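You operate a simulated robot arm through the tools that you are given. There is no shell and no other tool.

You run a simulated two-armed robot. Do the job below in one go: nothing can be reset, and whatever is moved stays where it is left.

TASK
On the steel bench top, fold the grey cloth in half.

It is judged by the outcome, as a careful person would: the job done as asked, and still so three seconds after it is handed in. It fails if anything else is knocked over, pushed out of place, dropped, spilled or broken. Flat cloth is picked up by pressing the open fingertips on it (5 to 10 N) and closing them slowly along it; thin cloth reads only 2 to 8 mm in the jaws.

THE ROBOT
Two 6-joint arms with two-finger parallel grippers on one trunk, on a base that moves. Base frame: it is fixed to the floor where the robot stands at the start and does not move with it; the origin is under the middle of the robot, x ahead of it, y to its left, z up; the surface under the hand at the start is at about z = 0.88. Units: m, degrees, N and s.
The left shoulder is at the start at [0.06, 0.141, 0.924], the right one opposite. With the tool pointing down near the work surface each hand reaches from about 0.3 to 0.7 m from the robot's upright axis, wherever it stands, measured 20 degrees to its own side. Places, roughly: steel bench top [0.7, 1.1, 0.9]. Payload 3.43 kg a hand.
The TCP of each hand is the grasp point between the finger pads, 0.03 m short of the fingertips. In the tool frame z runs along the fingers and y along their closing line. The gripper opens to 0.094 m. The fingers are 0.028 m wide and 0.01 m thick; the gripper's body (0.05 by 0.096 m) begins 0.055 m behind the TCP.
Orientation is that of the tool frame in the base frame, as [roll, pitch, yaw] about the fixed x, y, z axes, in that order (R = Rz(yaw) Ry(pitch) Rx(roll)). With the fingers straight down and closing along the base's y, the tool's x points along the base's -x, its y along +y and its z along -z.

THE INTERFACE
- The arms move only by the tool send_rows. It takes "left_deltas", "right_deltas" or both (then of equal length, played together; a hand with none holds still); each is a list of rows, each a list of 6 numbers: the shift along the tool's x, y, z in units of 250 mm (1.0 is 250 mm), then the turn, a rotation vector about the tool's x, y, z in units of 180 degrees (1.0 is 180 degrees). In form: [[x, y, z, ax, ay, az], ...]. A call has 1 to 20 rows; each row is the pose to reach, as a shift and turn from the pose commanded when the call began, along the tool's axes at that moment. "left_claw" and "right_claw" are, for a hand that has rows, the closure in counts, from 0 (fully open) to 255 (shut), set as the call begins (left out, the last holds). A call with a number of a shift or a turn outside -1 to 1 is refused whole. Rows are played at 5 a second. More than 0.05 m and 8.6 degrees between two rows, or a gripper value outside its range, and nothing of the call is played. A pose out of reach is approached as far as the arm can. The call stops where the force on the tool passes 40 N (or 10 N more than at its start, if that is more) or the arm is blocked; 0.2 s more then pass. The fingers move at their own pace (about 0.153 m/s each) and stop on an object; they squeeze with about 42 N. The grip force told is the motor's: it shows also when the fingers shut on nothing. Time passes only in rows, and 0.2 s behind the last, so rows that repeat a pose let the fingers close. The reply holds the time, the measured pose of the TCP, the force on the tool along the base axes, the opening and the grip force, in the units named above and with some noise, with the torque about the TCP (base axes, N m) and any sound that the robot's microphone picked up.
- Cameras (640 x 400 px; columns grow to the right, rows downward): "scene" is now at [0.1288, 0.0007, 1.5099]; the picture's right is [0.03, -1.00, 0.00], its down [-0.84, -0.03, -0.54] and it looks along [0.54, 0.02, -0.84] (base axes); focal length 250 px, centre (320, 200). "left" rides on the left gripper at [0.076, -0.014, -0.102] in its tool frame; the picture's right is [0.18, 0.98, 0.00], its down [-0.75, 0.14, -0.64] and it looks along [-0.63, 0.12, 0.77] (tool axes); focal length 243 px, centre (320, 200). "right" rides on the right gripper at [0.076, 0.014, -0.102] in its tool frame; the picture's right is [-0.18, 0.98, 0.00], its down [-0.75, -0.14, -0.64] and it looks along [-0.63, -0.12, 0.77] (tool axes); focal length 243 px, centre (320, 200). There is no depth. A picture from a camera that has moved, and an enlarged one, comes with that camera's place and axes in the base frame and with its lens.
- snapshot(camera): a new picture of that camera. The clock stands still meanwhile.
- lift_body(by): slides the trunk up (or, below 0, down) by that many m; the arms and the scene camera ride with it, the base frame stays. It gives what a move gives, with no picture.
- steer(legs): drives the robot by 1 to 6 legs, each [ahead, left, turn to the left] in m, m and degrees, along the robot's own axes; the way and the turn of a leg run together, so that a leg with both is an arc; at most 1.5 m and 180 degrees a leg. The arms and the cameras ride along, it lands a little off, and it stops where it bumps. It gives what a move gives.
- aim_head(pan, tilt): turns the head with the scene camera to pan (to the left, within 86 degrees either way) and tilt (down, from -29 to 69), counted from straight ahead of the robot. It gives what a move gives.
- zoom(camera, box): a new picture of the part [left, top, right, bottom] of that camera's present view, enlarged. The clock stands still meanwhile.
- hand_in(): hands the job in; it is judged then, once.

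Nothing tells you exact positions but the pictures and the camera data. Unless the task says otherwise, let go and move clear before handing in.

The tools are called after "Emit:" by a JSON object that holds its "method" and its "body". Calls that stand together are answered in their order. send_rows: Moves the arms, as the interface text tells. Its arguments: {"type":"object","properties":{"left_deltas":{"type":"array"},"left_claw":{"type":"number"},"right_deltas":{"type":"array"},"right_claw":{"type":"number"}},"required":[]} The other tools are called the same way: lift_body (by) moves the trunk up or down; steer (legs) drives the base; aim_head (pan, tilt) turns the head that bears the scene camera; snapshot (camera) takes a picture; zoom (camera, box) takes an enlarged picture of a part of a camera's view; hand_in () hands the job in.

At the start:

```text
time_s: 0.0
left_tcp_pos: [0.4234, 0.2042, 1.0542]
left_tcp_rot: [-180.0, 0.0, -180.0]
left_force: [0.1, -0.1, -1.1]
left_torque: [-0.01, -0.02, -0.01]
left_finger_gap: 0.0941
left_grasp_force: 0.0
right_tcp_pos: [0.4232, -0.1762, 1.0655]
right_tcp_rot: [-180.0, 0.0, -179.9]
right_force: [0.7, -0.2, 0.0]
right_torque: [-0.01, 0.01, 0.04]
right_finger_gap: 0.094
right_grasp_force: 0.0
trunk travel left (down, up): [-0.5, 0.09]
robot x, y, heading: [-0.0004, -0.0041, -0.1]
head pan, tilt (commanded): [2.0, 57.6]
```

scene: 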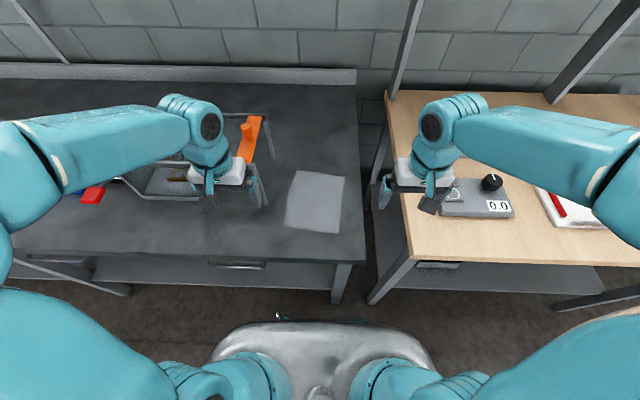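
right: 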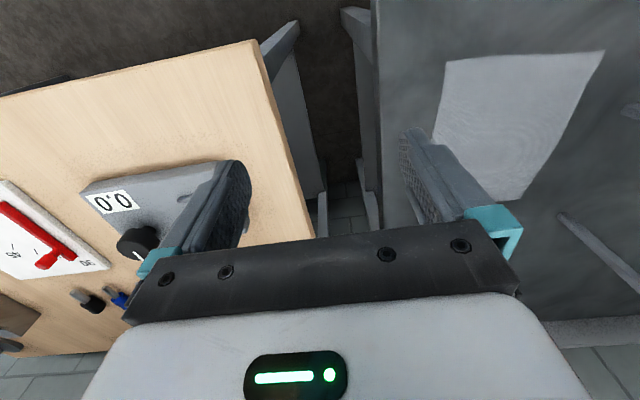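
left: 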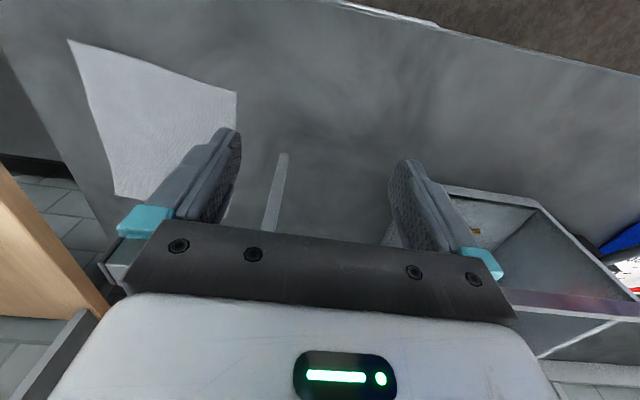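

I see the grey cloth on the right end of the dark steel bench, roughly centred at (0.53, 0.03) and about 0.15 x 0.2 m. I'll look closer before planning.

Emit:
{"method": "zoom", "body": {"camera": "scene", "box": [220, 140, 380, 240]}}

Emit:
{"method": "snapshot", "body": {"camera": "left"}}

Emit:
{"method": "snapshot", "body": {"camera": "right"}}

```text
4.00 times, centred on (300, 190) of scene
camera zoom: at [0.1288, 0.0007, 1.5099], right [0.03, -1.0, 0.0], down [-0.84, -0.03, -0.54], along [0.54, 0.02, -0.84], focal length 1001 px, centre (400, 240)
```

zoom: 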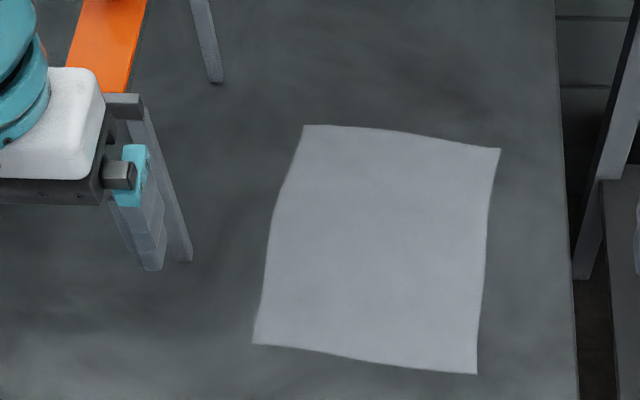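

```text
taken
camera left: at [0.3479, 0.1909, 1.1559], right [-0.18, 0.98, 0.0], down [0.75, 0.14, 0.64], along [0.63, 0.12, -0.77], focal length 243 px, centre (320, 200)
```

left: 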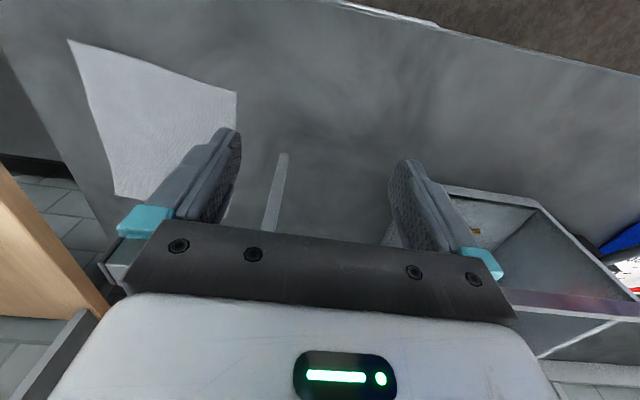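

```text
taken
camera right: at [0.347, -0.1611, 1.1676], right [0.18, 0.98, 0.0], down [0.75, -0.14, 0.64], along [0.63, -0.12, -0.77], focal length 243 px, centre (320, 200)
```

right: 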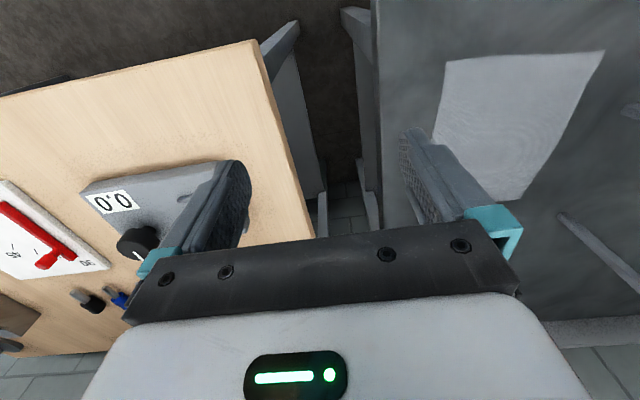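

The cloth corners come out at about near-left (0.44, 0.115), near-right (0.42, -0.04), far-right (0.616, -0.062) and far-left (0.635, 0.095). It is roughly 0.157 x 0.197 m, turned about -6°. I plan to take the two near corners, one in each hand, and carry them to the far edge. First I'll turn both hands in place so they close across the near edge, with the cameras facing outward.

Emit:
{"method": "send_rows", "body": {"left_deltas": [[0, 0, 0, 0, 0, 0.041], [0, 0, 0, 0, 0, 0.082], [0, 0, 0, 0, 0, 0.123], [0, 0, 0, 0, 0, 0.164], [0, 0, 0, 0, 0, 0.205], [0, 0, 0, 0, 0, 0.246], [0, 0, 0, 0, 0, 0.287], [0, 0, 0, 0, 0, 0.328], [0, 0, 0, 0, 0, 0.369], [0, 0, 0, 0, 0, 0.41], [0, 0, 0, 0, 0, 0.451], [0, 0, 0, 0, 0, 0.492], [0, 0, 0, 0, 0, 0.5333]], "right_deltas": [[0, 0, 0, 0, 0, -0.036], [0, 0, 0, 0, 0, -0.072], [0, 0, 0, 0, 0, -0.108], [0, 0, 0, 0, 0, -0.144], [0, 0, 0, 0, 0, -0.18], [0, 0, 0, 0, 0, -0.216], [0, 0, 0, 0, 0, -0.252], [0, 0, 0, 0, 0, -0.288], [0, 0, 0, 0, 0, -0.324], [0, 0, 0, 0, 0, -0.36], [0, 0, 0, 0, 0, -0.396], [0, 0, 0, 0, 0, -0.432], [0, 0, 0, 0, 0, -0.4667]]}}

```text
time_s: 2.8
left_tcp_pos: [0.4215, 0.2053, 1.0536]
left_tcp_rot: [180.0, -0.1, 83.9]
left_force: [-0.4, 0.4, 0.3]
left_torque: [0.06, -0.01, -0.01]
left_finger_gap: 0.0941
left_grasp_force: 0.0
right_tcp_pos: [0.4217, -0.1754, 1.0645]
right_tcp_rot: [180.0, 0.1, -96.0]
right_force: [-0.7, -0.3, -1.0]
right_torque: [-0.02, -0.04, -0.03]
right_finger_gap: 0.094
right_grasp_force: 0.1
trunk travel left (down, up): [-0.5, 0.09]
robot x, y, heading: [0.0015, -0.0005, 0.1]
head pan, tilt (commanded): [2.0, 57.6]
```

Both hands turned cleanly. I'll check all three views before moving over the cloth.

Emit:
{"method": "snapshot", "body": {"camera": "scene"}}

Emit:
{"method": "snapshot", "body": {"camera": "left"}}

Emit:
{"method": "snapshot", "body": {"camera": "right"}}

```text
taken
camera scene: at [0.129, 0.0006, 1.5099], right [0.03, -1.0, 0.0], down [-0.84, -0.03, -0.54], along [0.54, 0.02, -0.84], focal length 250 px, centre (320, 200)
```

scene: 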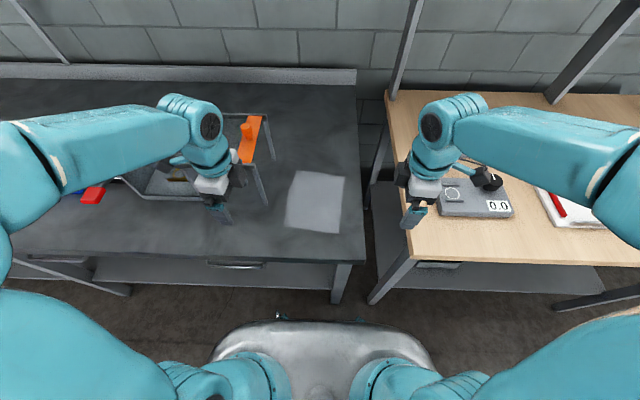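

```text
taken
camera left: at [0.418, 0.2825, 1.1562], right [1.0, 0.08, 0.0], down [0.06, -0.76, 0.64], along [0.05, -0.64, -0.77], focal length 243 px, centre (320, 200)
```

left: 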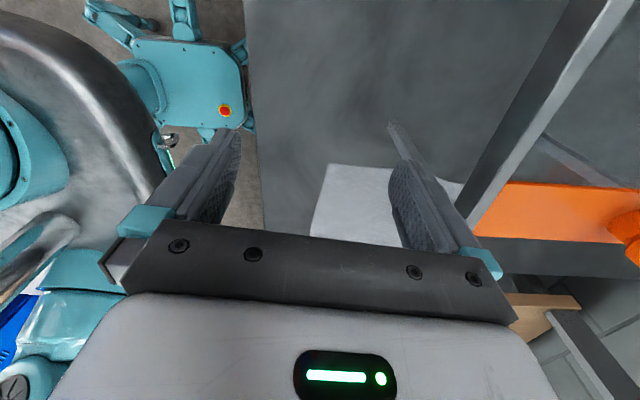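

```text
taken
camera right: at [0.4009, -0.2495, 1.1672], right [-0.96, 0.28, 0.0], down [0.22, 0.74, 0.64], along [0.18, 0.62, -0.77], focal length 243 px, centre (320, 200)
```

right: 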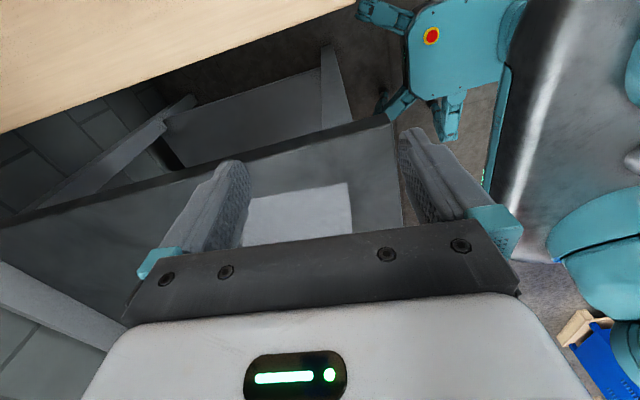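

There is a frame carrying an orange piece close to the left hand. I'll zoom in on it so I don't bump it.

Emit:
{"method": "zoom", "body": {"camera": "scene", "box": [80, 90, 300, 228]}}

Emit:
{"method": "zoom", "body": {"camera": "left", "box": [300, 0, 640, 212]}}

```text
2.90 times, centred on (190, 159) of scene
camera zoom: at [0.129, 0.0006, 1.5099], right [0.03, -1.0, 0.0], down [-0.84, -0.03, -0.54], along [0.54, 0.02, -0.84], focal length 726 px, centre (697, 319)
```

zoom: 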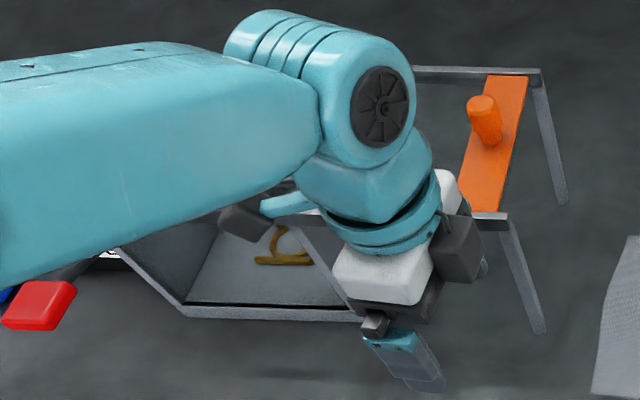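

```text
1.88 times, centred on (470, 106) of left
camera zoom: at [0.418, 0.2825, 1.1562], right [1.0, 0.08, 0.0], down [0.06, -0.76, 0.64], along [0.05, -0.64, -0.77], focal length 457 px, centre (38, 377)
```

zoom: 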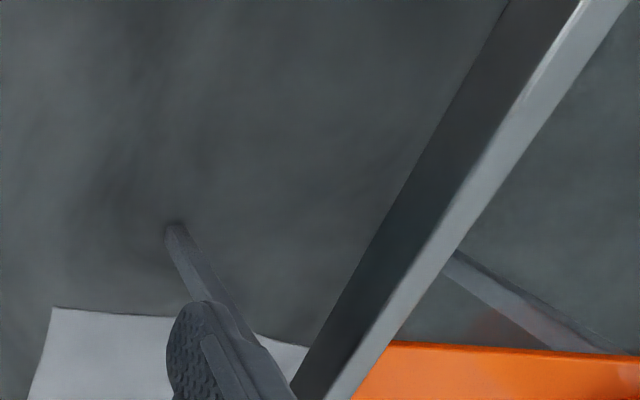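

A rack stands to the left of the cloth: its leg foot is near (0.506, 0.173) and its rail is at about z 1.06. With the left hand turned this way, its camera would hit that rack at the far edge. So I'll turn both hands back to close along the near edge (yaw 174°), which keeps the cameras on the robot's side.

Emit:
{"method": "send_rows", "body": {"left_deltas": [[0, 0, 0, 0, 0, -0.04], [0, 0, 0, 0, 0, -0.08], [0, 0, 0, 0, 0, -0.12], [0, 0, 0, 0, 0, -0.16], [0, 0, 0, 0, 0, -0.2], [0, 0, 0, 0, 0, -0.24], [0, 0, 0, 0, 0, -0.28], [0, 0, 0, 0, 0, -0.32], [0, 0, 0, 0, 0, -0.36], [0, 0, 0, 0, 0, -0.4], [0, 0, 0, 0, 0, -0.44], [0, 0, 0, 0, 0, -0.48], [0, 0, 0, 0, 0, -0.5]], "right_deltas": [[0, 0, 0, 0, 0, 0.04], [0, 0, 0, 0, 0, 0.08], [0, 0, 0, 0, 0, 0.12], [0, 0, 0, 0, 0, 0.16], [0, 0, 0, 0, 0, 0.2], [0, 0, 0, 0, 0, 0.24], [0, 0, 0, 0, 0, 0.28], [0, 0, 0, 0, 0, 0.32], [0, 0, 0, 0, 0, 0.36], [0, 0, 0, 0, 0, 0.4], [0, 0, 0, 0, 0, 0.44], [0, 0, 0, 0, 0, 0.48], [0, 0, 0, 0, 0, 0.5]]}}

```text
time_s: 5.6
left_tcp_pos: [0.4231, 0.2047, 1.0542]
left_tcp_rot: [-180.0, 0.0, 174.0]
left_force: [0.9, 0.8, 0.2]
left_torque: [-0.02, 0.03, -0.03]
left_finger_gap: 0.0941
left_grasp_force: 0.0
right_tcp_pos: [0.4223, -0.1761, 1.0653]
right_tcp_rot: [-180.0, 0.0, 173.8]
right_force: [0.4, -0.6, 0.5]
right_torque: [0.01, 0.02, 0.01]
right_finger_gap: 0.0939
right_grasp_force: 0.1
trunk travel left (down, up): [-0.5, 0.09]
robot x, y, heading: [0.0029, -0.0029, 0.1]
head pan, tilt (commanded): [2.0, 57.6]
```

Both hands are back to closing along the edge. Next I'll narrow the fingers to about 24 mm and hover both hands over the near corners at TCP z of about 0.965.

Emit:
{"method": "send_rows", "body": {"left_deltas": [[-0.0105, -0.05, 0.0445, 0, 0, 0], [-0.021, -0.1, 0.089, 0, 0, 0], [-0.0315, -0.15, 0.1335, 0, 0, 0], [-0.042, -0.2, 0.178, 0, 0, 0], [-0.0525, -0.25, 0.2225, 0, 0, 0], [-0.063, -0.3, 0.267, 0, 0, 0], [-0.0735, -0.352, 0.3115, 0, 0, 0], [-0.084, -0.402, 0.356, 0, 0, 0], [-0.084, -0.402, 0.356, 0, 0, 0]], "right_deltas": [[0.009, 0.074, 0.05, 0, 0, 0], [0.018, 0.148, 0.1, 0, 0, 0], [0.027, 0.222, 0.15, 0, 0, 0], [0.036, 0.296, 0.2, 0, 0, 0], [0.045, 0.37, 0.25, 0, 0, 0], [0.054, 0.444, 0.3, 0, 0, 0], [0.063, 0.518, 0.35, 0, 0, 0], [0.0724, 0.5924, 0.4012, 0, 0, 0], [0.0724, 0.5924, 0.4012, 0, 0, 0]], "left_claw": 190, "right_claw": 190}}

```text
time_s: 7.6
left_tcp_pos: [0.4324, 0.102, 0.9637]
left_tcp_rot: [179.9, 0.1, 174.0]
left_force: [-0.2, -0.6, -0.7]
left_torque: [0.05, -0.01, -0.04]
left_finger_gap: 0.0241
left_grasp_force: 0.0
right_tcp_pos: [0.4192, -0.0271, 0.9666]
right_tcp_rot: [180.0, 0.0, 174.0]
right_force: [-0.3, -1.1, 0.3]
right_torque: [-0.01, 0.01, -0.01]
right_finger_gap: 0.0238
right_grasp_force: 0.0
trunk travel left (down, up): [-0.5, 0.09]
robot x, y, heading: [0.0002, 0.0012, 0.4]
head pan, tilt (commanded): [2.0, 57.6]
```

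Both hands should now hover over the near corners with about 24 mm between the fingers. I'll check alignment in all the cameras.

Emit:
{"method": "snapshot", "body": {"camera": "left"}}

Emit:
{"method": "snapshot", "body": {"camera": "right"}}

Emit:
{"method": "zoom", "body": {"camera": "scene", "box": [200, 120, 440, 270]}}

```text
taken
camera left: at [0.3555, 0.0957, 1.0658], right [-0.08, 1.0, 0.0], down [0.76, 0.06, 0.64], along [0.64, 0.05, -0.77], focal length 243 px, centre (320, 200)
```

left: 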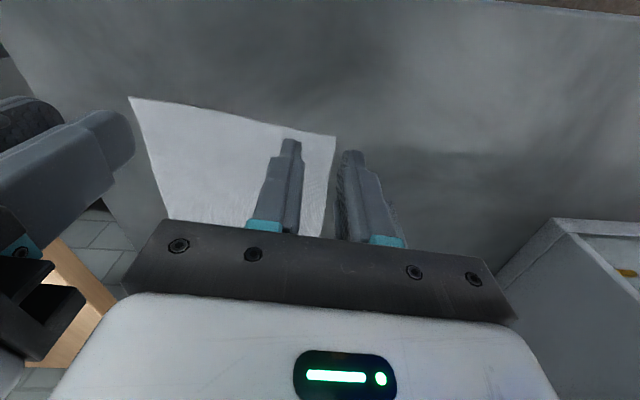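

```text
taken
camera right: at [0.3455, -0.0049, 1.0676], right [0.29, 0.96, 0.0], down [0.73, -0.22, 0.64], along [0.62, -0.18, -0.77], focal length 243 px, centre (320, 200)
```

right: 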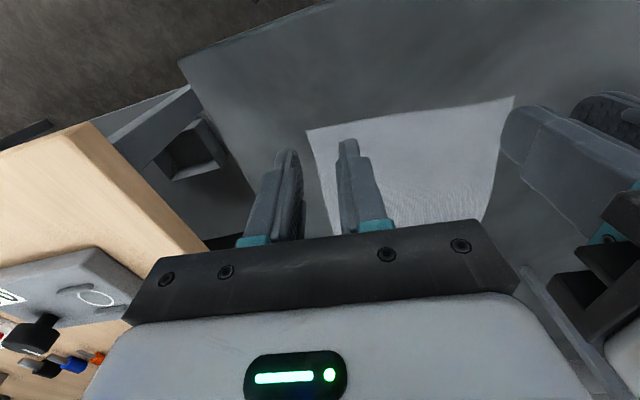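

```text
2.67 times, centred on (320, 195) of scene
camera zoom: at [0.1277, 0.0002, 1.51], right [0.03, -1.0, 0.0], down [-0.84, -0.03, -0.54], along [0.54, 0.02, -0.84], focal length 668 px, centre (320, 213)
```

zoom: 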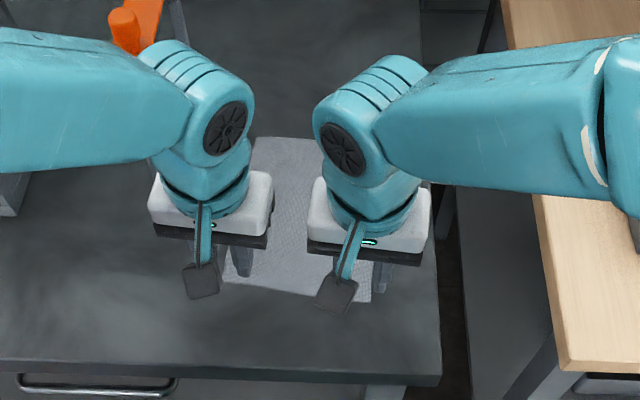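

From the wrist views the near corners are at about (0.441, 0.116) and (0.423, -0.039). Both hands are about 13 mm inboard along the edge and need about 3–4 mm more overlap. I'll correct that and descend to just above the bench.

Emit:
{"method": "send_rows", "body": {"left_deltas": [[-0.004, 0, 0.046, 0, 0, 0], [-0.008, 0, 0.092, 0, 0, 0], [-0.012, 0, 0.138, 0, 0, 0], [-0.016, 0, 0.183, 0, 0, 0], [-0.016, 0, 0.183, 0, 0, 0]], "right_deltas": [[-0.003, 0, 0.0485, 0, 0, 0], [-0.006, 0, 0.097, 0, 0, 0], [-0.009, 0, 0.1455, 0, 0, 0], [-0.012, 0, 0.194, 0, 0, 0], [-0.012, 0, 0.194, 0, 0, 0]]}}

```text
time_s: 8.8
left_tcp_pos: [0.4381, 0.1029, 0.9178]
left_tcp_rot: [180.0, 0.0, 173.9]
left_force: [0.5, 0.5, 0.2]
left_torque: [0.02, -0.05, 0.04]
left_finger_gap: 0.0242
left_grasp_force: 0.1
right_tcp_pos: [0.4237, -0.0263, 0.9167]
right_tcp_rot: [180.0, 0.1, 174.1]
right_force: [0.4, -0.9, 0.7]
right_torque: [-0.01, 0.01, 0.0]
right_finger_gap: 0.0242
right_grasp_force: 0.0
trunk travel left (down, up): [-0.5, 0.09]
robot x, y, heading: [0.0001, -0.0014, 0.1]
head pan, tilt (commanded): [2.0, 57.6]
```

Both hands are low with no contact yet. I'll check where the tips sit relative to the cloth's near edge.

Emit:
{"method": "zoom", "body": {"camera": "left", "box": [160, 60, 480, 260]}}

Emit:
{"method": "zoom", "body": {"camera": "right", "box": [160, 60, 480, 260]}}

```text
2.00 times, centred on (320, 160) of left
camera zoom: at [0.3603, 0.0964, 1.0207], right [-0.08, 1.0, 0.0], down [0.76, 0.06, 0.64], along [0.64, 0.05, -0.77], focal length 485 px, centre (320, 280)
```

zoom: 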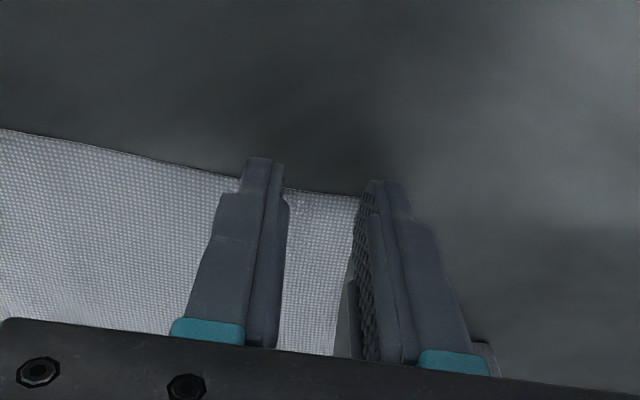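

```text
2.00 times, centred on (320, 160) of right
camera zoom: at [0.35, -0.0039, 1.0183], right [0.29, 0.96, 0.0], down [0.73, -0.22, 0.64], along [0.62, -0.18, -0.77], focal length 485 px, centre (320, 280)
```

zoom: 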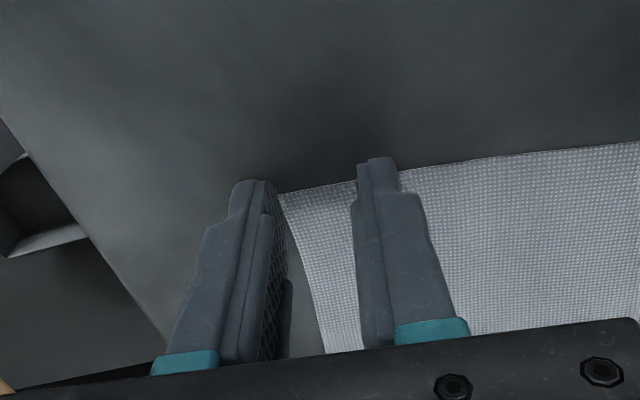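

Each outer finger is right at the side edge of the cloth, and the overlap across the near edge is about 12–16 mm. I'll narrow the gap to 20 mm, shift each hand about 3 mm inward, and start lowering towards contact.

Emit:
{"method": "send_rows", "body": {"left_deltas": [[0, -0.006, 0, 0, 0, 0], [0, -0.012, 0.008, 0, 0, 0], [0, -0.012, 0.016, 0, 0, 0], [0, -0.012, 0.016, 0, 0, 0]], "right_deltas": [[0.004, 0.006, 0, 0, 0, 0], [0.008, 0.012, 0.008, 0, 0, 0], [0.008, 0.012, 0.016, 0, 0, 0], [0.008, 0.012, 0.016, 0, 0, 0]], "left_claw": 201, "right_claw": 201}}

```text
time_s: 9.8
left_tcp_pos: [0.4369, 0.0998, 0.9134]
left_tcp_rot: [-180.0, 0.0, 174.0]
left_force: [-0.6, -0.4, 0.6]
left_torque: [0.02, 0.0, -0.01]
left_finger_gap: 0.0199
left_grasp_force: 0.0
right_tcp_pos: [0.4223, -0.0242, 0.9119]
right_tcp_rot: [-180.0, 0.0, 174.0]
right_force: [0.4, 0.0, 0.5]
right_torque: [0.0, 0.04, 0.02]
right_finger_gap: 0.02
right_grasp_force: 0.1
trunk travel left (down, up): [-0.5, 0.09]
robot x, y, heading: [-0.0015, 0.0009, 0.2]
head pan, tilt (commanded): [2.0, 57.6]
```

No contact yet, with tips around z 0.883. I'll keep lowering in small steps.

Emit:
{"method": "send_rows", "body": {"left_deltas": [[0, 0, 0.004, 0, 0, 0], [0, 0, 0.008, 0, 0, 0], [0, 0, 0.008, 0, 0, 0]], "right_deltas": [[0, 0, 0.004, 0, 0, 0], [0, 0, 0.008, 0, 0, 0], [0, 0, 0.008, 0, 0, 0]]}}

```text
time_s: 10.6
left_tcp_pos: [0.4368, 0.0999, 0.9131]
left_tcp_rot: [180.0, -0.1, 174.0]
left_force: [-0.3, 0.4, 0.2]
left_torque: [-0.02, -0.03, 0.01]
left_finger_gap: 0.0201
left_grasp_force: 0.0
right_tcp_pos: [0.4224, -0.0239, 0.9119]
right_tcp_rot: [-180.0, -0.1, 173.9]
right_force: [1.1, -0.8, 2.8]
right_torque: [0.02, -0.02, 0.01]
right_finger_gap: 0.0198
right_grasp_force: 0.0
trunk travel left (down, up): [-0.5, 0.09]
robot x, y, heading: [0.0031, 0.0008, -0.1]
head pan, tilt (commanded): [2.0, 57.6]
```

The right hand may be starting to touch at 2.8 N. I'll go another 1.5 mm on both.

Emit:
{"method": "send_rows", "body": {"left_deltas": [[0, 0, 0.003, 0, 0, 0], [0, 0, 0.006, 0, 0, 0], [0, 0, 0.006, 0, 0, 0]], "right_deltas": [[0, 0, 0.003, 0, 0, 0], [0, 0, 0.004, 0, 0, 0], [0, 0, 0.004, 0, 0, 0]]}}

```text
time_s: 11.4
left_tcp_pos: [0.4376, 0.0997, 0.9112]
left_tcp_rot: [-180.0, 0.1, 174.1]
left_force: [-0.2, 0.6, -0.7]
left_torque: [-0.04, -0.02, 0.0]
left_finger_gap: 0.0197
left_grasp_force: 0.0
right_tcp_pos: [0.4226, -0.0242, 0.9131]
right_tcp_rot: [-180.0, 0.2, 174.0]
right_force: [1.6, -2.2, 10.3]
right_torque: [-0.02, -0.1, 0.01]
right_finger_gap: 0.0199
right_grasp_force: 0.1
trunk travel left (down, up): [-0.5, 0.09]
robot x, y, heading: [0.0023, 0.001, 0.0]
head pan, tilt (commanded): [2.0, 57.6]
```

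The right hand is at 10 N and pressing; the left is still free. I'll lower the left another millimetre and ease the right up slightly.

Emit:
{"method": "send_rows", "body": {"left_deltas": [[0, 0, 0.003, 0, 0, 0], [0, 0, 0.005, 0, 0, 0], [0, 0, 0.005, 0, 0, 0]], "right_deltas": [[0, 0, -0.0005, 0, 0, 0], [0, 0, -0.001, 0, 0, 0], [0, 0, -0.001, 0, 0, 0]]}}

```text
time_s: 12.2
left_tcp_pos: [0.4367, 0.101, 0.9106]
left_tcp_rot: [-180.0, 0.2, 173.9]
left_force: [0.7, -2.1, 8.2]
left_torque: [-0.06, -0.07, 0.04]
left_finger_gap: 0.0201
left_grasp_force: 0.1
right_tcp_pos: [0.4202, -0.0232, 0.912]
right_tcp_rot: [179.9, 0.0, 174.0]
right_force: [1.5, 1.4, 11.5]
right_torque: [0.07, -0.15, 0.04]
right_finger_gap: 0.0199
right_grasp_force: 0.1
trunk travel left (down, up): [-0.5, 0.09]
robot x, y, heading: [0.0015, -0.0001, -0.0]
head pan, tilt (commanded): [2.0, 57.6]
```

Both are in contact, left at 8 N and right at 11 N. I'll ease the right a touch and start closing slowly, drifting each hand inward a little as the fingers close.

Emit:
{"method": "send_rows", "body": {"left_deltas": [[0, -0.002, 0, 0, 0, 0], [0, -0.005, 0, 0, 0, 0], [0, -0.005, 0, 0, 0, 0]], "right_deltas": [[0, 0.002, -0.002, 0, 0, 0], [0, 0.005, -0.002, 0, 0, 0], [0, 0.005, -0.002, 0, 0, 0]], "left_claw": 212, "right_claw": 212}}

```text
time_s: 13.0
left_tcp_pos: [0.4366, 0.0982, 0.9113]
left_tcp_rot: [179.9, 0.0, 174.0]
left_force: [0.4, 1.1, 10.8]
left_torque: [0.04, -0.12, 0.02]
left_finger_gap: 0.0141
left_grasp_force: 0.2
right_tcp_pos: [0.4205, -0.0219, 0.9112]
right_tcp_rot: [180.0, 0.0, 174.1]
right_force: [-0.2, -1.3, 10.6]
right_torque: [-0.01, -0.12, -0.04]
right_finger_gap: 0.0158
right_grasp_force: 0.0
trunk travel left (down, up): [-0.5, 0.09]
robot x, y, heading: [-0.0024, 0.0014, 0.1]
head pan, tilt (commanded): [2.0, 57.6]
```

Emit:
{"method": "zoom", "body": {"camera": "left", "box": [200, 80, 440, 230]}}

Emit:
{"method": "zoom", "body": {"camera": "right", "box": [200, 80, 440, 230]}}

```text
2.67 times, centred on (320, 155) of left
camera zoom: at [0.3601, 0.0923, 1.0132], right [-0.08, 1.0, 0.0], down [0.76, 0.06, 0.64], along [0.64, 0.05, -0.77], focal length 647 px, centre (320, 320)
```

zoom: 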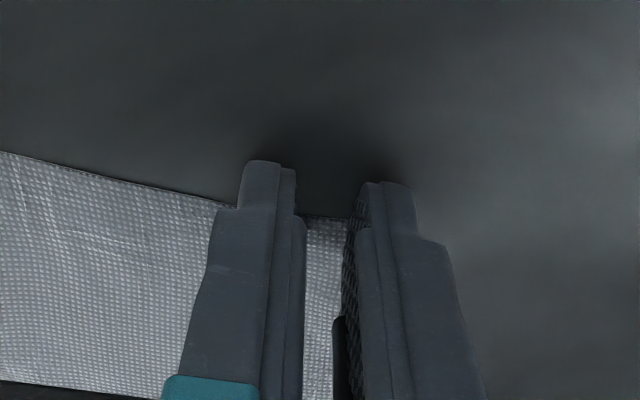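

```text
2.67 times, centred on (320, 155) of right
camera zoom: at [0.3471, 0.0005, 1.0129], right [0.29, 0.96, 0.0], down [0.73, -0.22, 0.64], along [0.62, -0.18, -0.77], focal length 647 px, centre (320, 320)
```

zoom: 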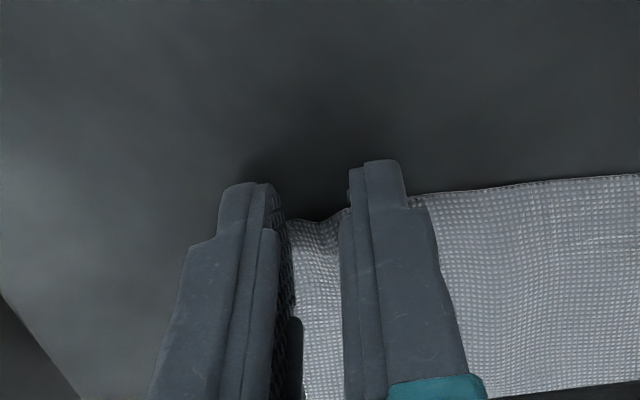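

The cloth lies between the fingers on both hands and is starting to buckle. I'll keep closing slowly.

Emit:
{"method": "send_rows", "body": {"left_deltas": [[0, -0.003, 0, 0, 0, 0], [0, -0.005, 0, 0, 0, 0], [0, -0.005, 0, 0, 0, 0]], "right_deltas": [[0, 0.003, 0, 0, 0, 0], [0, 0.005, 0, 0, 0, 0], [0, 0.005, 0, 0, 0, 0]], "left_claw": 223, "right_claw": 223}}

Emit:
{"method": "zoom", "body": {"camera": "left", "box": [200, 80, 440, 230]}}

Emit:
{"method": "zoom", "body": {"camera": "right", "box": [200, 80, 440, 230]}}

```text
time_s: 13.8
left_tcp_pos: [0.4362, 0.0964, 0.9111]
left_tcp_rot: [179.9, 0.1, 174.0]
left_force: [2.0, 2.4, 17.3]
left_torque: [0.03, -0.18, 0.01]
left_finger_gap: 0.0098
left_grasp_force: 0.0
right_tcp_pos: [0.4207, -0.0218, 0.9119]
right_tcp_rot: [-179.9, 0.0, 174.1]
right_force: [0.0, 0.1, 5.7]
right_torque: [-0.03, -0.06, 0.0]
right_finger_gap: 0.0115
right_grasp_force: 0.1
trunk travel left (down, up): [-0.5, 0.09]
robot x, y, heading: [-0.0002, 0.0057, -0.1]
head pan, tilt (commanded): [2.0, 57.6]
```

```text
2.67 times, centred on (320, 155) of left
camera zoom: at [0.3597, 0.0915, 1.0131], right [-0.08, 1.0, 0.0], down [0.76, 0.06, 0.64], along [0.64, 0.05, -0.77], focal length 647 px, centre (320, 320)
```

zoom: 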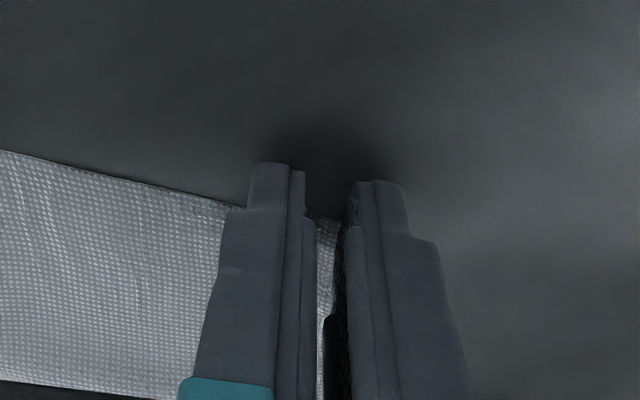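

```text
2.67 times, centred on (320, 155) of right
camera zoom: at [0.3471, 0.0012, 1.0129], right [0.29, 0.96, 0.0], down [0.73, -0.22, 0.64], along [0.62, -0.18, -0.77], focal length 647 px, centre (320, 320)
```

zoom: 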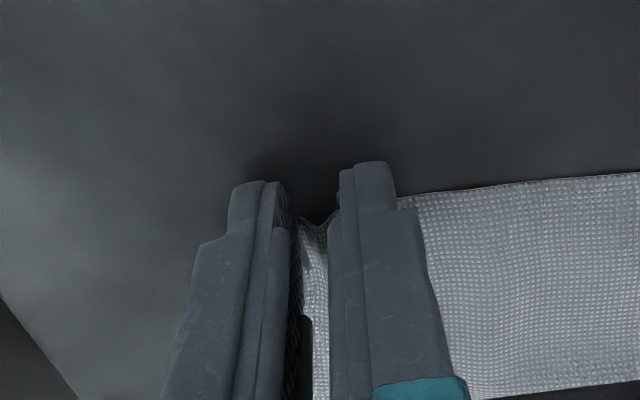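

The right side is clearly bunching and the left is pressing at 17 N. I'll ease the left and continue closing.

Emit:
{"method": "send_rows", "body": {"left_deltas": [[0, -0.003, -0.003, 0, 0, 0], [0, -0.005, -0.003, 0, 0, 0], [0, -0.005, -0.003, 0, 0, 0]], "right_deltas": [[0, 0.003, 0.001, 0, 0, 0], [0, 0.005, 0.001, 0, 0, 0], [0, 0.005, 0.001, 0, 0, 0]], "left_claw": 235, "right_claw": 235}}

Emit:
{"method": "zoom", "body": {"camera": "left", "box": [200, 80, 440, 230]}}

Emit:
{"method": "zoom", "body": {"camera": "right", "box": [200, 80, 440, 230]}}

```text
time_s: 14.6
left_tcp_pos: [0.4359, 0.0953, 0.9117]
left_tcp_rot: [180.0, 0.0, 173.9]
left_force: [-0.4, -0.1, 4.8]
left_torque: [0.05, 0.01, 0.0]
left_finger_gap: 0.0066
left_grasp_force: 0.0
right_tcp_pos: [0.4215, -0.0199, 0.9104]
right_tcp_rot: [180.0, 0.1, 174.0]
right_force: [-1.3, -1.5, 12.7]
right_torque: [-0.01, -0.09, 0.02]
right_finger_gap: 0.0072
right_grasp_force: 0.0
trunk travel left (down, up): [-0.5, 0.09]
robot x, y, heading: [-0.0001, -0.0, 0.2]
head pan, tilt (commanded): [2.0, 57.6]
```

```text
2.67 times, centred on (320, 155) of left
camera zoom: at [0.359, 0.0893, 1.0134], right [-0.08, 1.0, 0.0], down [0.76, 0.06, 0.64], along [0.64, 0.05, -0.77], focal length 647 px, centre (320, 320)
```

zoom: 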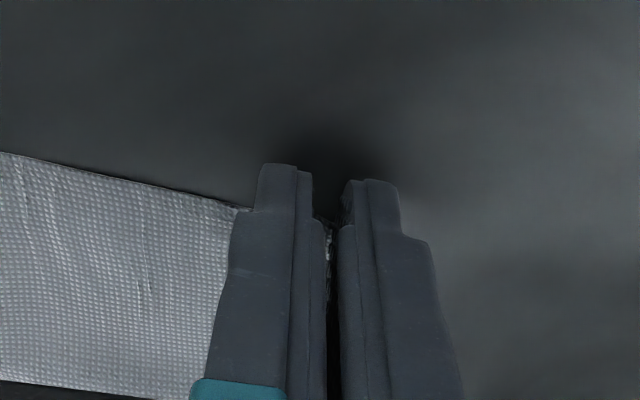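

```text
2.67 times, centred on (320, 155) of right
camera zoom: at [0.3474, 0.0023, 1.0128], right [0.29, 0.96, 0.0], down [0.73, -0.22, 0.64], along [0.62, -0.18, -0.77], focal length 647 px, centre (320, 320)
```

zoom: 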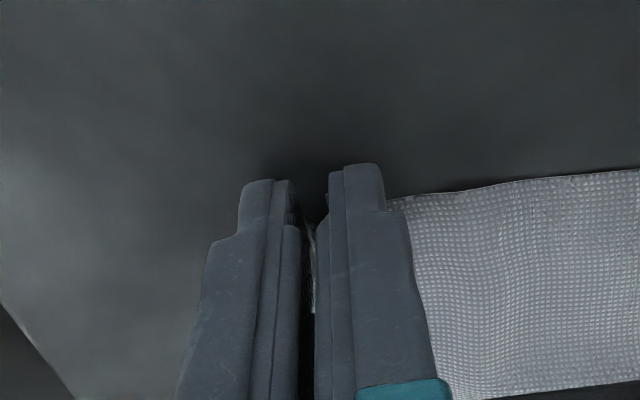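

The gaps are now about 7 mm on both, and the cloth middle shows slight wrinkles. I'll shut both fully.

Emit:
{"method": "send_rows", "body": {"left_deltas": [[0, 0, 0, 0, 0, 0], [0, 0, 0, 0, 0, 0], [0, 0, 0, 0, 0, 0], [0, 0, 0, 0, 0, 0]], "right_deltas": [[0, 0, 0, 0, 0, 0], [0, 0, 0, 0, 0, 0], [0, 0, 0, 0, 0, 0], [0, 0, 0, 0, 0, 0]], "left_claw": 255, "right_claw": 255}}

Emit:
{"method": "zoom", "body": {"camera": "left", "box": [200, 80, 440, 230]}}

Emit:
{"method": "zoom", "body": {"camera": "right", "box": [200, 80, 440, 230]}}

```text
time_s: 15.6
left_tcp_pos: [0.4348, 0.0952, 0.9107]
left_tcp_rot: [-180.0, 0.2, 174.0]
left_force: [0.6, -0.3, 0.2]
left_torque: [-0.01, -0.03, 0.0]
left_finger_gap: 0.0
left_grasp_force: 32.5
right_tcp_pos: [0.421, -0.0201, 0.911]
right_tcp_rot: [180.0, 0.0, 174.0]
right_force: [-0.5, 0.9, 15.8]
right_torque: [0.04, -0.11, 0.05]
right_finger_gap: 0.0013
right_grasp_force: 36.4
trunk travel left (down, up): [-0.5, 0.09]
robot x, y, heading: [0.0018, -0.0017, 0.1]
head pan, tilt (commanded): [2.0, 57.6]
```

```text
2.67 times, centred on (320, 155) of left
camera zoom: at [0.3593, 0.0896, 1.0136], right [-0.08, 1.0, 0.0], down [0.76, 0.06, 0.64], along [0.64, 0.05, -0.77], focal length 647 px, centre (320, 320)
```

zoom: 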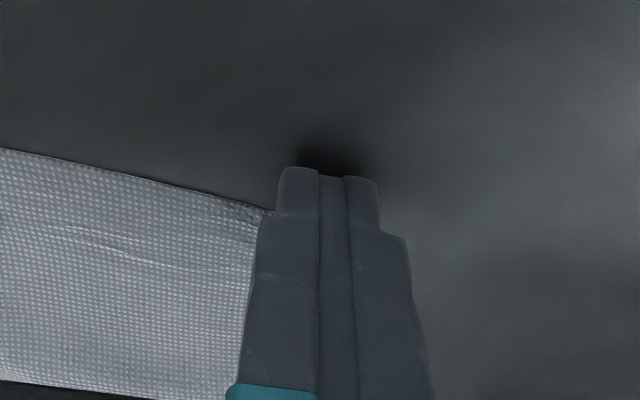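

```text
2.67 times, centred on (320, 155) of right
camera zoom: at [0.3476, 0.0026, 1.0128], right [0.29, 0.96, 0.0], down [0.73, -0.22, 0.64], along [0.62, -0.18, -0.77], focal length 647 px, centre (320, 320)
```

zoom: 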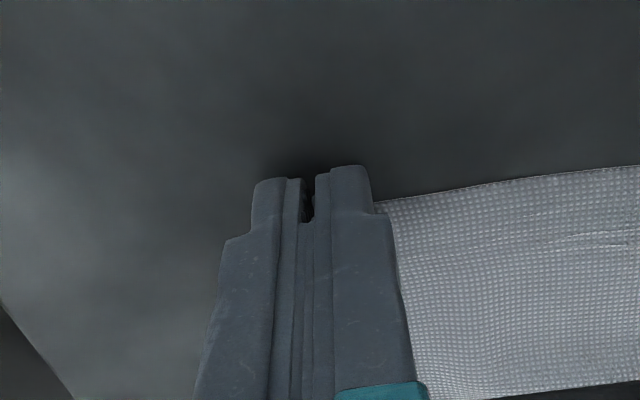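

The left closed on nothing (gap 0.0), while the right reads 1.3 mm and may hold the edge. I'll lift the right 2 cm to test its hold, and raise and open the left to look at its corner.

Emit:
{"method": "send_rows", "body": {"left_deltas": [[0, 0, -0.03, 0, 0, 0], [0, 0, -0.06, 0, 0, 0], [0, 0, -0.09, 0, 0, 0], [0, 0, -0.12, 0, 0, 0], [0, 0, -0.12, 0, 0, 0]], "right_deltas": [[0, 0, -0.02, 0, 0, 0], [0, 0, -0.04, 0, 0, 0], [0, 0, -0.06, 0, 0, 0], [0, 0, -0.08, 0, 0, 0], [0, 0, -0.08, 0, 0, 0]]}}

Emit:
{"method": "snapshot", "body": {"camera": "left"}}

Emit:
{"method": "snapshot", "body": {"camera": "right"}}

Emit:
{"method": "zoom", "body": {"camera": "scene", "box": [200, 120, 440, 270]}}

```text
time_s: 16.8
left_tcp_pos: [0.4392, 0.0952, 0.9406]
left_tcp_rot: [180.0, 0.0, 174.0]
left_force: [-0.9, 0.2, 0.3]
left_torque: [-0.02, 0.04, 0.01]
left_finger_gap: 0.0003
left_grasp_force: 32.7
right_tcp_pos: [0.4222, -0.0206, 0.9303]
right_tcp_rot: [-180.0, -0.1, 174.0]
right_force: [-0.2, 0.3, -0.1]
right_torque: [0.0, -0.01, 0.02]
right_finger_gap: 0.0017
right_grasp_force: 36.3
trunk travel left (down, up): [-0.5, 0.09]
robot x, y, heading: [-0.0009, -0.0046, -0.0]
head pan, tilt (commanded): [2.0, 57.6]
```

```text
taken
camera left: at [0.3618, 0.0892, 1.0432], right [-0.08, 1.0, 0.0], down [0.76, 0.06, 0.64], along [0.64, 0.05, -0.77], focal length 243 px, centre (320, 200)
```

left: 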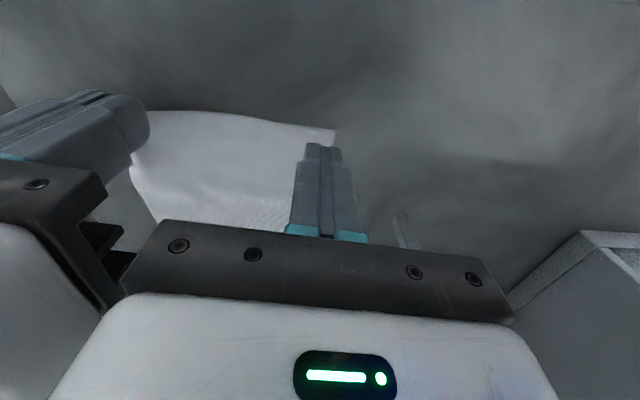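

```text
taken
camera right: at [0.3492, 0.0021, 1.0318], right [0.29, 0.96, 0.0], down [0.74, -0.22, 0.64], along [0.61, -0.18, -0.77], focal length 243 px, centre (320, 200)
```

right: 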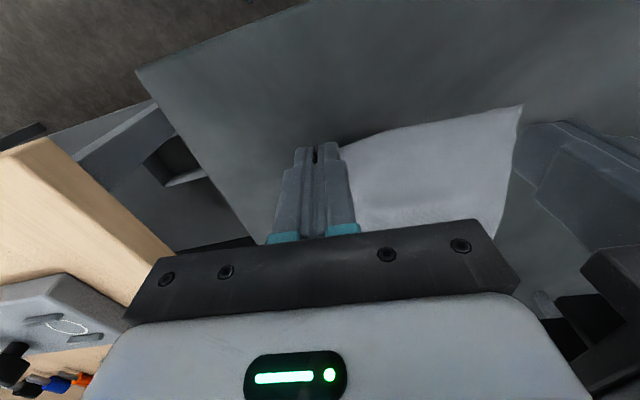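

```text
2.67 times, centred on (320, 195) of scene
camera zoom: at [0.1302, 0.0006, 1.5098], right [0.03, -1.0, 0.0], down [-0.84, -0.03, -0.54], along [0.54, 0.02, -0.84], focal length 668 px, centre (320, 213)
```

zoom: 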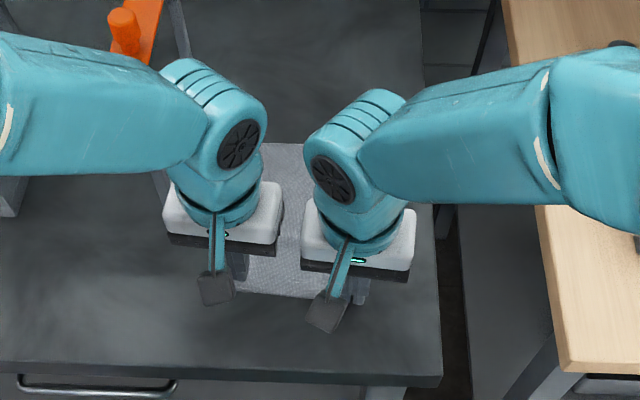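

The right hand holds the near-right corner, but the near-left corner is still on the bench at about (0.432, 0.108). I'll lower the right again to flatten the cloth, reopen the left to 24 mm, and set it down with both fingertips on cloth.

Emit:
{"method": "send_rows", "body": {"left_deltas": [[0.004, -0.005, 0, 0, 0, 0], [0.008, -0.01, 0, 0, 0, 0], [0.012, -0.015, 0, 0, 0, 0], [0.016, -0.018, 0.03, 0, 0, 0], [0.016, -0.018, 0.06, 0, 0, 0], [0.016, -0.018, 0.096, 0, 0, 0], [0.016, -0.018, 0.096, 0, 0, 0]], "right_deltas": [[0, 0, 0.01, 0, 0, 0], [0, 0, 0.02, 0, 0, 0], [0, 0, 0.03, 0, 0, 0], [0, 0, 0.04, 0, 0, 0], [0, 0, 0.05, 0, 0, 0], [0, 0, 0.058, 0, 0, 0], [0, 0, 0.058, 0, 0, 0]], "left_claw": 188}}

Emit:
{"method": "zoom", "body": {"camera": "left", "box": [160, 60, 480, 260]}}

Emit:
{"method": "zoom", "body": {"camera": "right", "box": [240, 60, 560, 260]}}

```text
time_s: 18.4
left_tcp_pos: [0.4322, 0.0909, 0.9171]
left_tcp_rot: [180.0, 0.0, 173.7]
left_force: [0.2, 0.0, 0.0]
left_torque: [0.03, 0.0, 0.03]
left_finger_gap: 0.0248
left_grasp_force: 0.2
right_tcp_pos: [0.4209, -0.021, 0.916]
right_tcp_rot: [-180.0, 0.0, 174.1]
right_force: [-0.2, 0.3, 0.4]
right_torque: [-0.02, 0.0, -0.01]
right_finger_gap: 0.0015
right_grasp_force: 35.8
trunk travel left (down, up): [-0.5, 0.09]
robot x, y, heading: [-0.002, 0.002, -0.0]
head pan, tilt (commanded): [2.0, 57.6]
```

```text
2.00 times, centred on (320, 160) of left
camera zoom: at [0.356, 0.0853, 1.0191], right [-0.08, 1.0, 0.0], down [0.76, 0.06, 0.64], along [0.64, 0.05, -0.77], focal length 485 px, centre (320, 280)
```

zoom: 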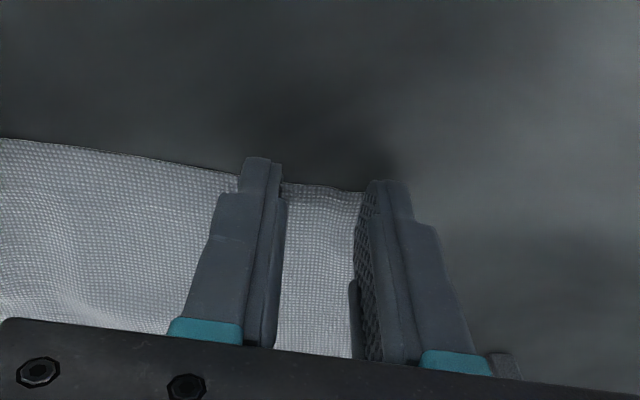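

```text
2.00 times, centred on (400, 160) of right
camera zoom: at [0.3481, 0.0019, 1.0176], right [0.29, 0.96, 0.0], down [0.73, -0.22, 0.64], along [0.62, -0.18, -0.77], focal length 485 px, centre (160, 280)
```

zoom: 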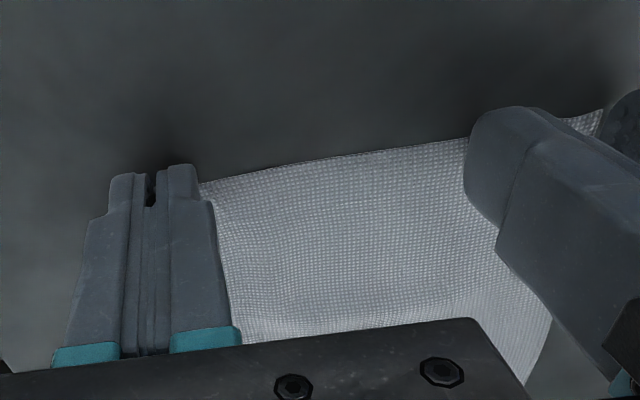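

Both left fingertips now look to be over the cloth, and the right still holds at a 1.5 mm gap. I'll nudge the left 4 mm further onto the cloth and lower it to contact.

Emit:
{"method": "send_rows", "body": {"left_deltas": [[-0.008, -0.004, 0, 0, 0, 0], [-0.016, -0.006, 0.006, 0, 0, 0], [-0.016, -0.006, 0.012, 0, 0, 0], [-0.016, -0.006, 0.018, 0, 0, 0], [-0.016, -0.006, 0.024, 0, 0, 0], [-0.016, -0.006, 0.024, 0, 0, 0]]}}

```text
time_s: 19.8
left_tcp_pos: [0.4371, 0.0903, 0.9111]
left_tcp_rot: [179.9, 0.0, 174.1]
left_force: [-0.6, 0.6, 3.3]
left_torque: [0.0, 0.02, 0.03]
left_finger_gap: 0.0245
left_grasp_force: 0.2
right_tcp_pos: [0.4217, -0.0201, 0.9154]
right_tcp_rot: [180.0, -0.1, 174.1]
right_force: [1.1, -0.7, -0.5]
right_torque: [0.01, 0.01, 0.0]
right_finger_gap: 0.0015
right_grasp_force: 36.3
trunk travel left (down, up): [-0.5, 0.09]
robot x, y, heading: [-0.0013, -0.0018, -0.1]
head pan, tilt (commanded): [2.0, 57.6]
```

Emit:
{"method": "send_rows", "body": {"left_deltas": [[0, 0, 0.002, 0, 0, 0], [0, 0, 0.004, 0, 0, 0], [0, 0, 0.004, 0, 0, 0]]}}

Emit:
{"method": "zoom", "body": {"camera": "left", "box": [200, 80, 440, 230]}}

```text
time_s: 20.6
left_tcp_pos: [0.4361, 0.0894, 0.9106]
left_tcp_rot: [179.9, 0.2, 174.0]
left_force: [0.3, 2.4, 15.8]
left_torque: [0.02, -0.07, -0.01]
left_finger_gap: 0.0249
left_grasp_force: 0.0
right_tcp_pos: [0.4203, -0.0203, 0.9167]
right_tcp_rot: [179.9, 0.0, 174.0]
right_force: [-0.4, -0.3, -0.1]
right_torque: [0.03, 0.01, 0.0]
right_finger_gap: 0.0015
right_grasp_force: 36.6
trunk travel left (down, up): [-0.5, 0.09]
robot x, y, heading: [0.0024, -0.0045, -0.3]
head pan, tilt (commanded): [2.0, 57.6]
```

```text
2.67 times, centred on (320, 155) of left
camera zoom: at [0.3595, 0.0832, 1.0131], right [-0.08, 1.0, 0.0], down [0.76, 0.06, 0.64], along [0.64, 0.05, -0.76], focal length 647 px, centre (320, 320)
```

zoom: 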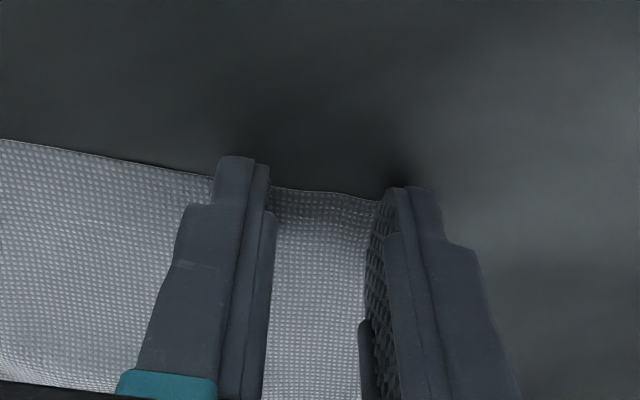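

Both left tips are on the cloth near the corner at 16 N. I'll ease the press a little and close slowly, with fine steps.

Emit:
{"method": "send_rows", "body": {"left_deltas": [[0, 0, -0.0015, 0, 0, 0], [0, -0.003, -0.0015, 0, 0, 0], [0, -0.003, -0.0015, 0, 0, 0]], "left_claw": 197}}

Emit:
{"method": "send_rows", "body": {"left_deltas": [[0, -0.002, 0, 0, 0, 0], [0, -0.003, 0, 0, 0, 0], [0, -0.003, 0, 0, 0, 0]], "left_claw": 206}}

Emit:
{"method": "zoom", "body": {"camera": "left", "box": [200, 80, 440, 230]}}

```text
time_s: 21.4
left_tcp_pos: [0.4358, 0.0885, 0.9103]
left_tcp_rot: [180.0, 0.0, 174.0]
left_force: [1.6, 0.5, 13.3]
left_torque: [-0.01, -0.11, 0.04]
left_finger_gap: 0.0205
left_grasp_force: 0.0
right_tcp_pos: [0.4209, -0.021, 0.9162]
right_tcp_rot: [180.0, 0.0, 174.0]
right_force: [-0.2, 0.2, 0.1]
right_torque: [-0.03, 0.02, -0.01]
right_finger_gap: 0.0013
right_grasp_force: 36.4
trunk travel left (down, up): [-0.5, 0.09]
robot x, y, heading: [0.0006, 0.004, 0.1]
head pan, tilt (commanded): [2.0, 57.6]
```

```text
time_s: 22.2
left_tcp_pos: [0.4352, 0.0874, 0.9109]
left_tcp_rot: [180.0, 0.1, 174.0]
left_force: [0.1, 3.2, 17.0]
left_torque: [-0.02, -0.12, 0.03]
left_finger_gap: 0.0177
left_grasp_force: 0.1
right_tcp_pos: [0.4209, -0.0206, 0.9164]
right_tcp_rot: [-179.9, 0.0, 174.0]
right_force: [0.4, 0.5, 0.0]
right_torque: [0.03, 0.0, 0.0]
right_finger_gap: 0.0015
right_grasp_force: 36.6
trunk travel left (down, up): [-0.5, 0.09]
robot x, y, heading: [0.0004, 0.0004, 0.2]
head pan, tilt (commanded): [2.0, 57.6]
```

```text
2.67 times, centred on (320, 155) of left
camera zoom: at [0.3588, 0.0817, 1.0132], right [-0.08, 1.0, 0.0], down [0.76, 0.06, 0.64], along [0.64, 0.05, -0.77], focal length 647 px, centre (320, 320)
```

zoom: 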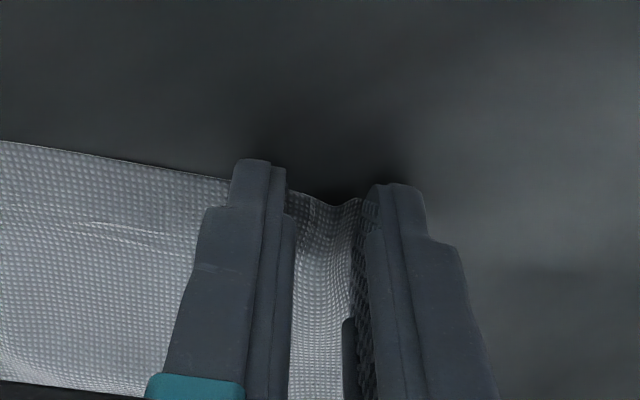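

The cloth is buckling up between the left fingers as wanted. I'll ease the press slightly and keep closing.

Emit:
{"method": "send_rows", "body": {"left_deltas": [[0, 0, -0.0015, 0, 0, 0], [0, -0.003, -0.0015, 0, 0, 0], [0, -0.003, -0.0015, 0, 0, 0]], "left_claw": 215}}

Emit:
{"method": "send_rows", "body": {"left_deltas": [[0, -0.002, 0, 0, 0, 0], [0, -0.003, 0, 0, 0, 0], [0, -0.003, 0, 0, 0, 0]], "left_claw": 224}}

Emit:
{"method": "zoom", "body": {"camera": "left", "box": [200, 80, 440, 230]}}

```text
time_s: 23.0
left_tcp_pos: [0.4353, 0.0871, 0.9116]
left_tcp_rot: [-179.9, -0.1, 174.1]
left_force: [-1.4, 0.1, 13.3]
left_torque: [0.03, 0.02, 0.02]
left_finger_gap: 0.014
left_grasp_force: 0.0
right_tcp_pos: [0.4209, -0.0197, 0.9159]
right_tcp_rot: [179.9, 0.0, 173.9]
right_force: [0.4, 0.5, -1.3]
right_torque: [-0.01, 0.02, -0.01]
right_finger_gap: 0.0015
right_grasp_force: 36.5
trunk travel left (down, up): [-0.5, 0.09]
robot x, y, heading: [0.0, -0.0018, -0.2]
head pan, tilt (commanded): [2.0, 57.6]
```

```text
time_s: 23.8
left_tcp_pos: [0.437, 0.0859, 0.9107]
left_tcp_rot: [-180.0, 0.1, 174.0]
left_force: [0.6, 1.1, 12.3]
left_torque: [0.01, -0.07, 0.02]
left_finger_gap: 0.0117
left_grasp_force: 0.1
right_tcp_pos: [0.4205, -0.0209, 0.9166]
right_tcp_rot: [180.0, 0.1, 174.0]
right_force: [-0.5, -0.7, -0.4]
right_torque: [0.0, 0.01, 0.0]
right_finger_gap: 0.0015
right_grasp_force: 36.2
trunk travel left (down, up): [-0.5, 0.09]
robot x, y, heading: [-0.0009, -0.0041, 0.2]
head pan, tilt (commanded): [2.0, 57.6]
```

```text
2.67 times, centred on (320, 155) of left
camera zoom: at [0.3591, 0.0802, 1.0133], right [-0.08, 1.0, 0.0], down [0.76, 0.06, 0.64], along [0.64, 0.05, -0.77], focal length 647 px, centre (320, 320)
```

zoom: 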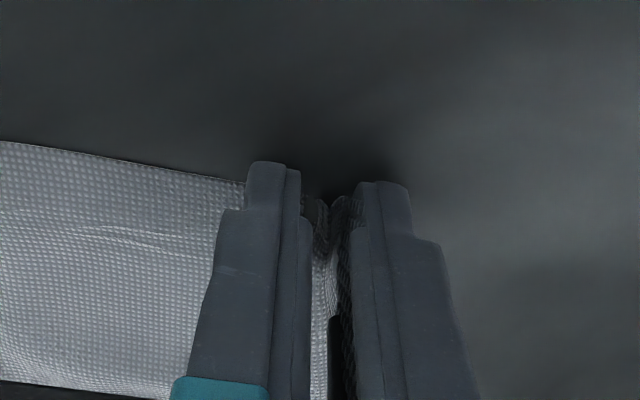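

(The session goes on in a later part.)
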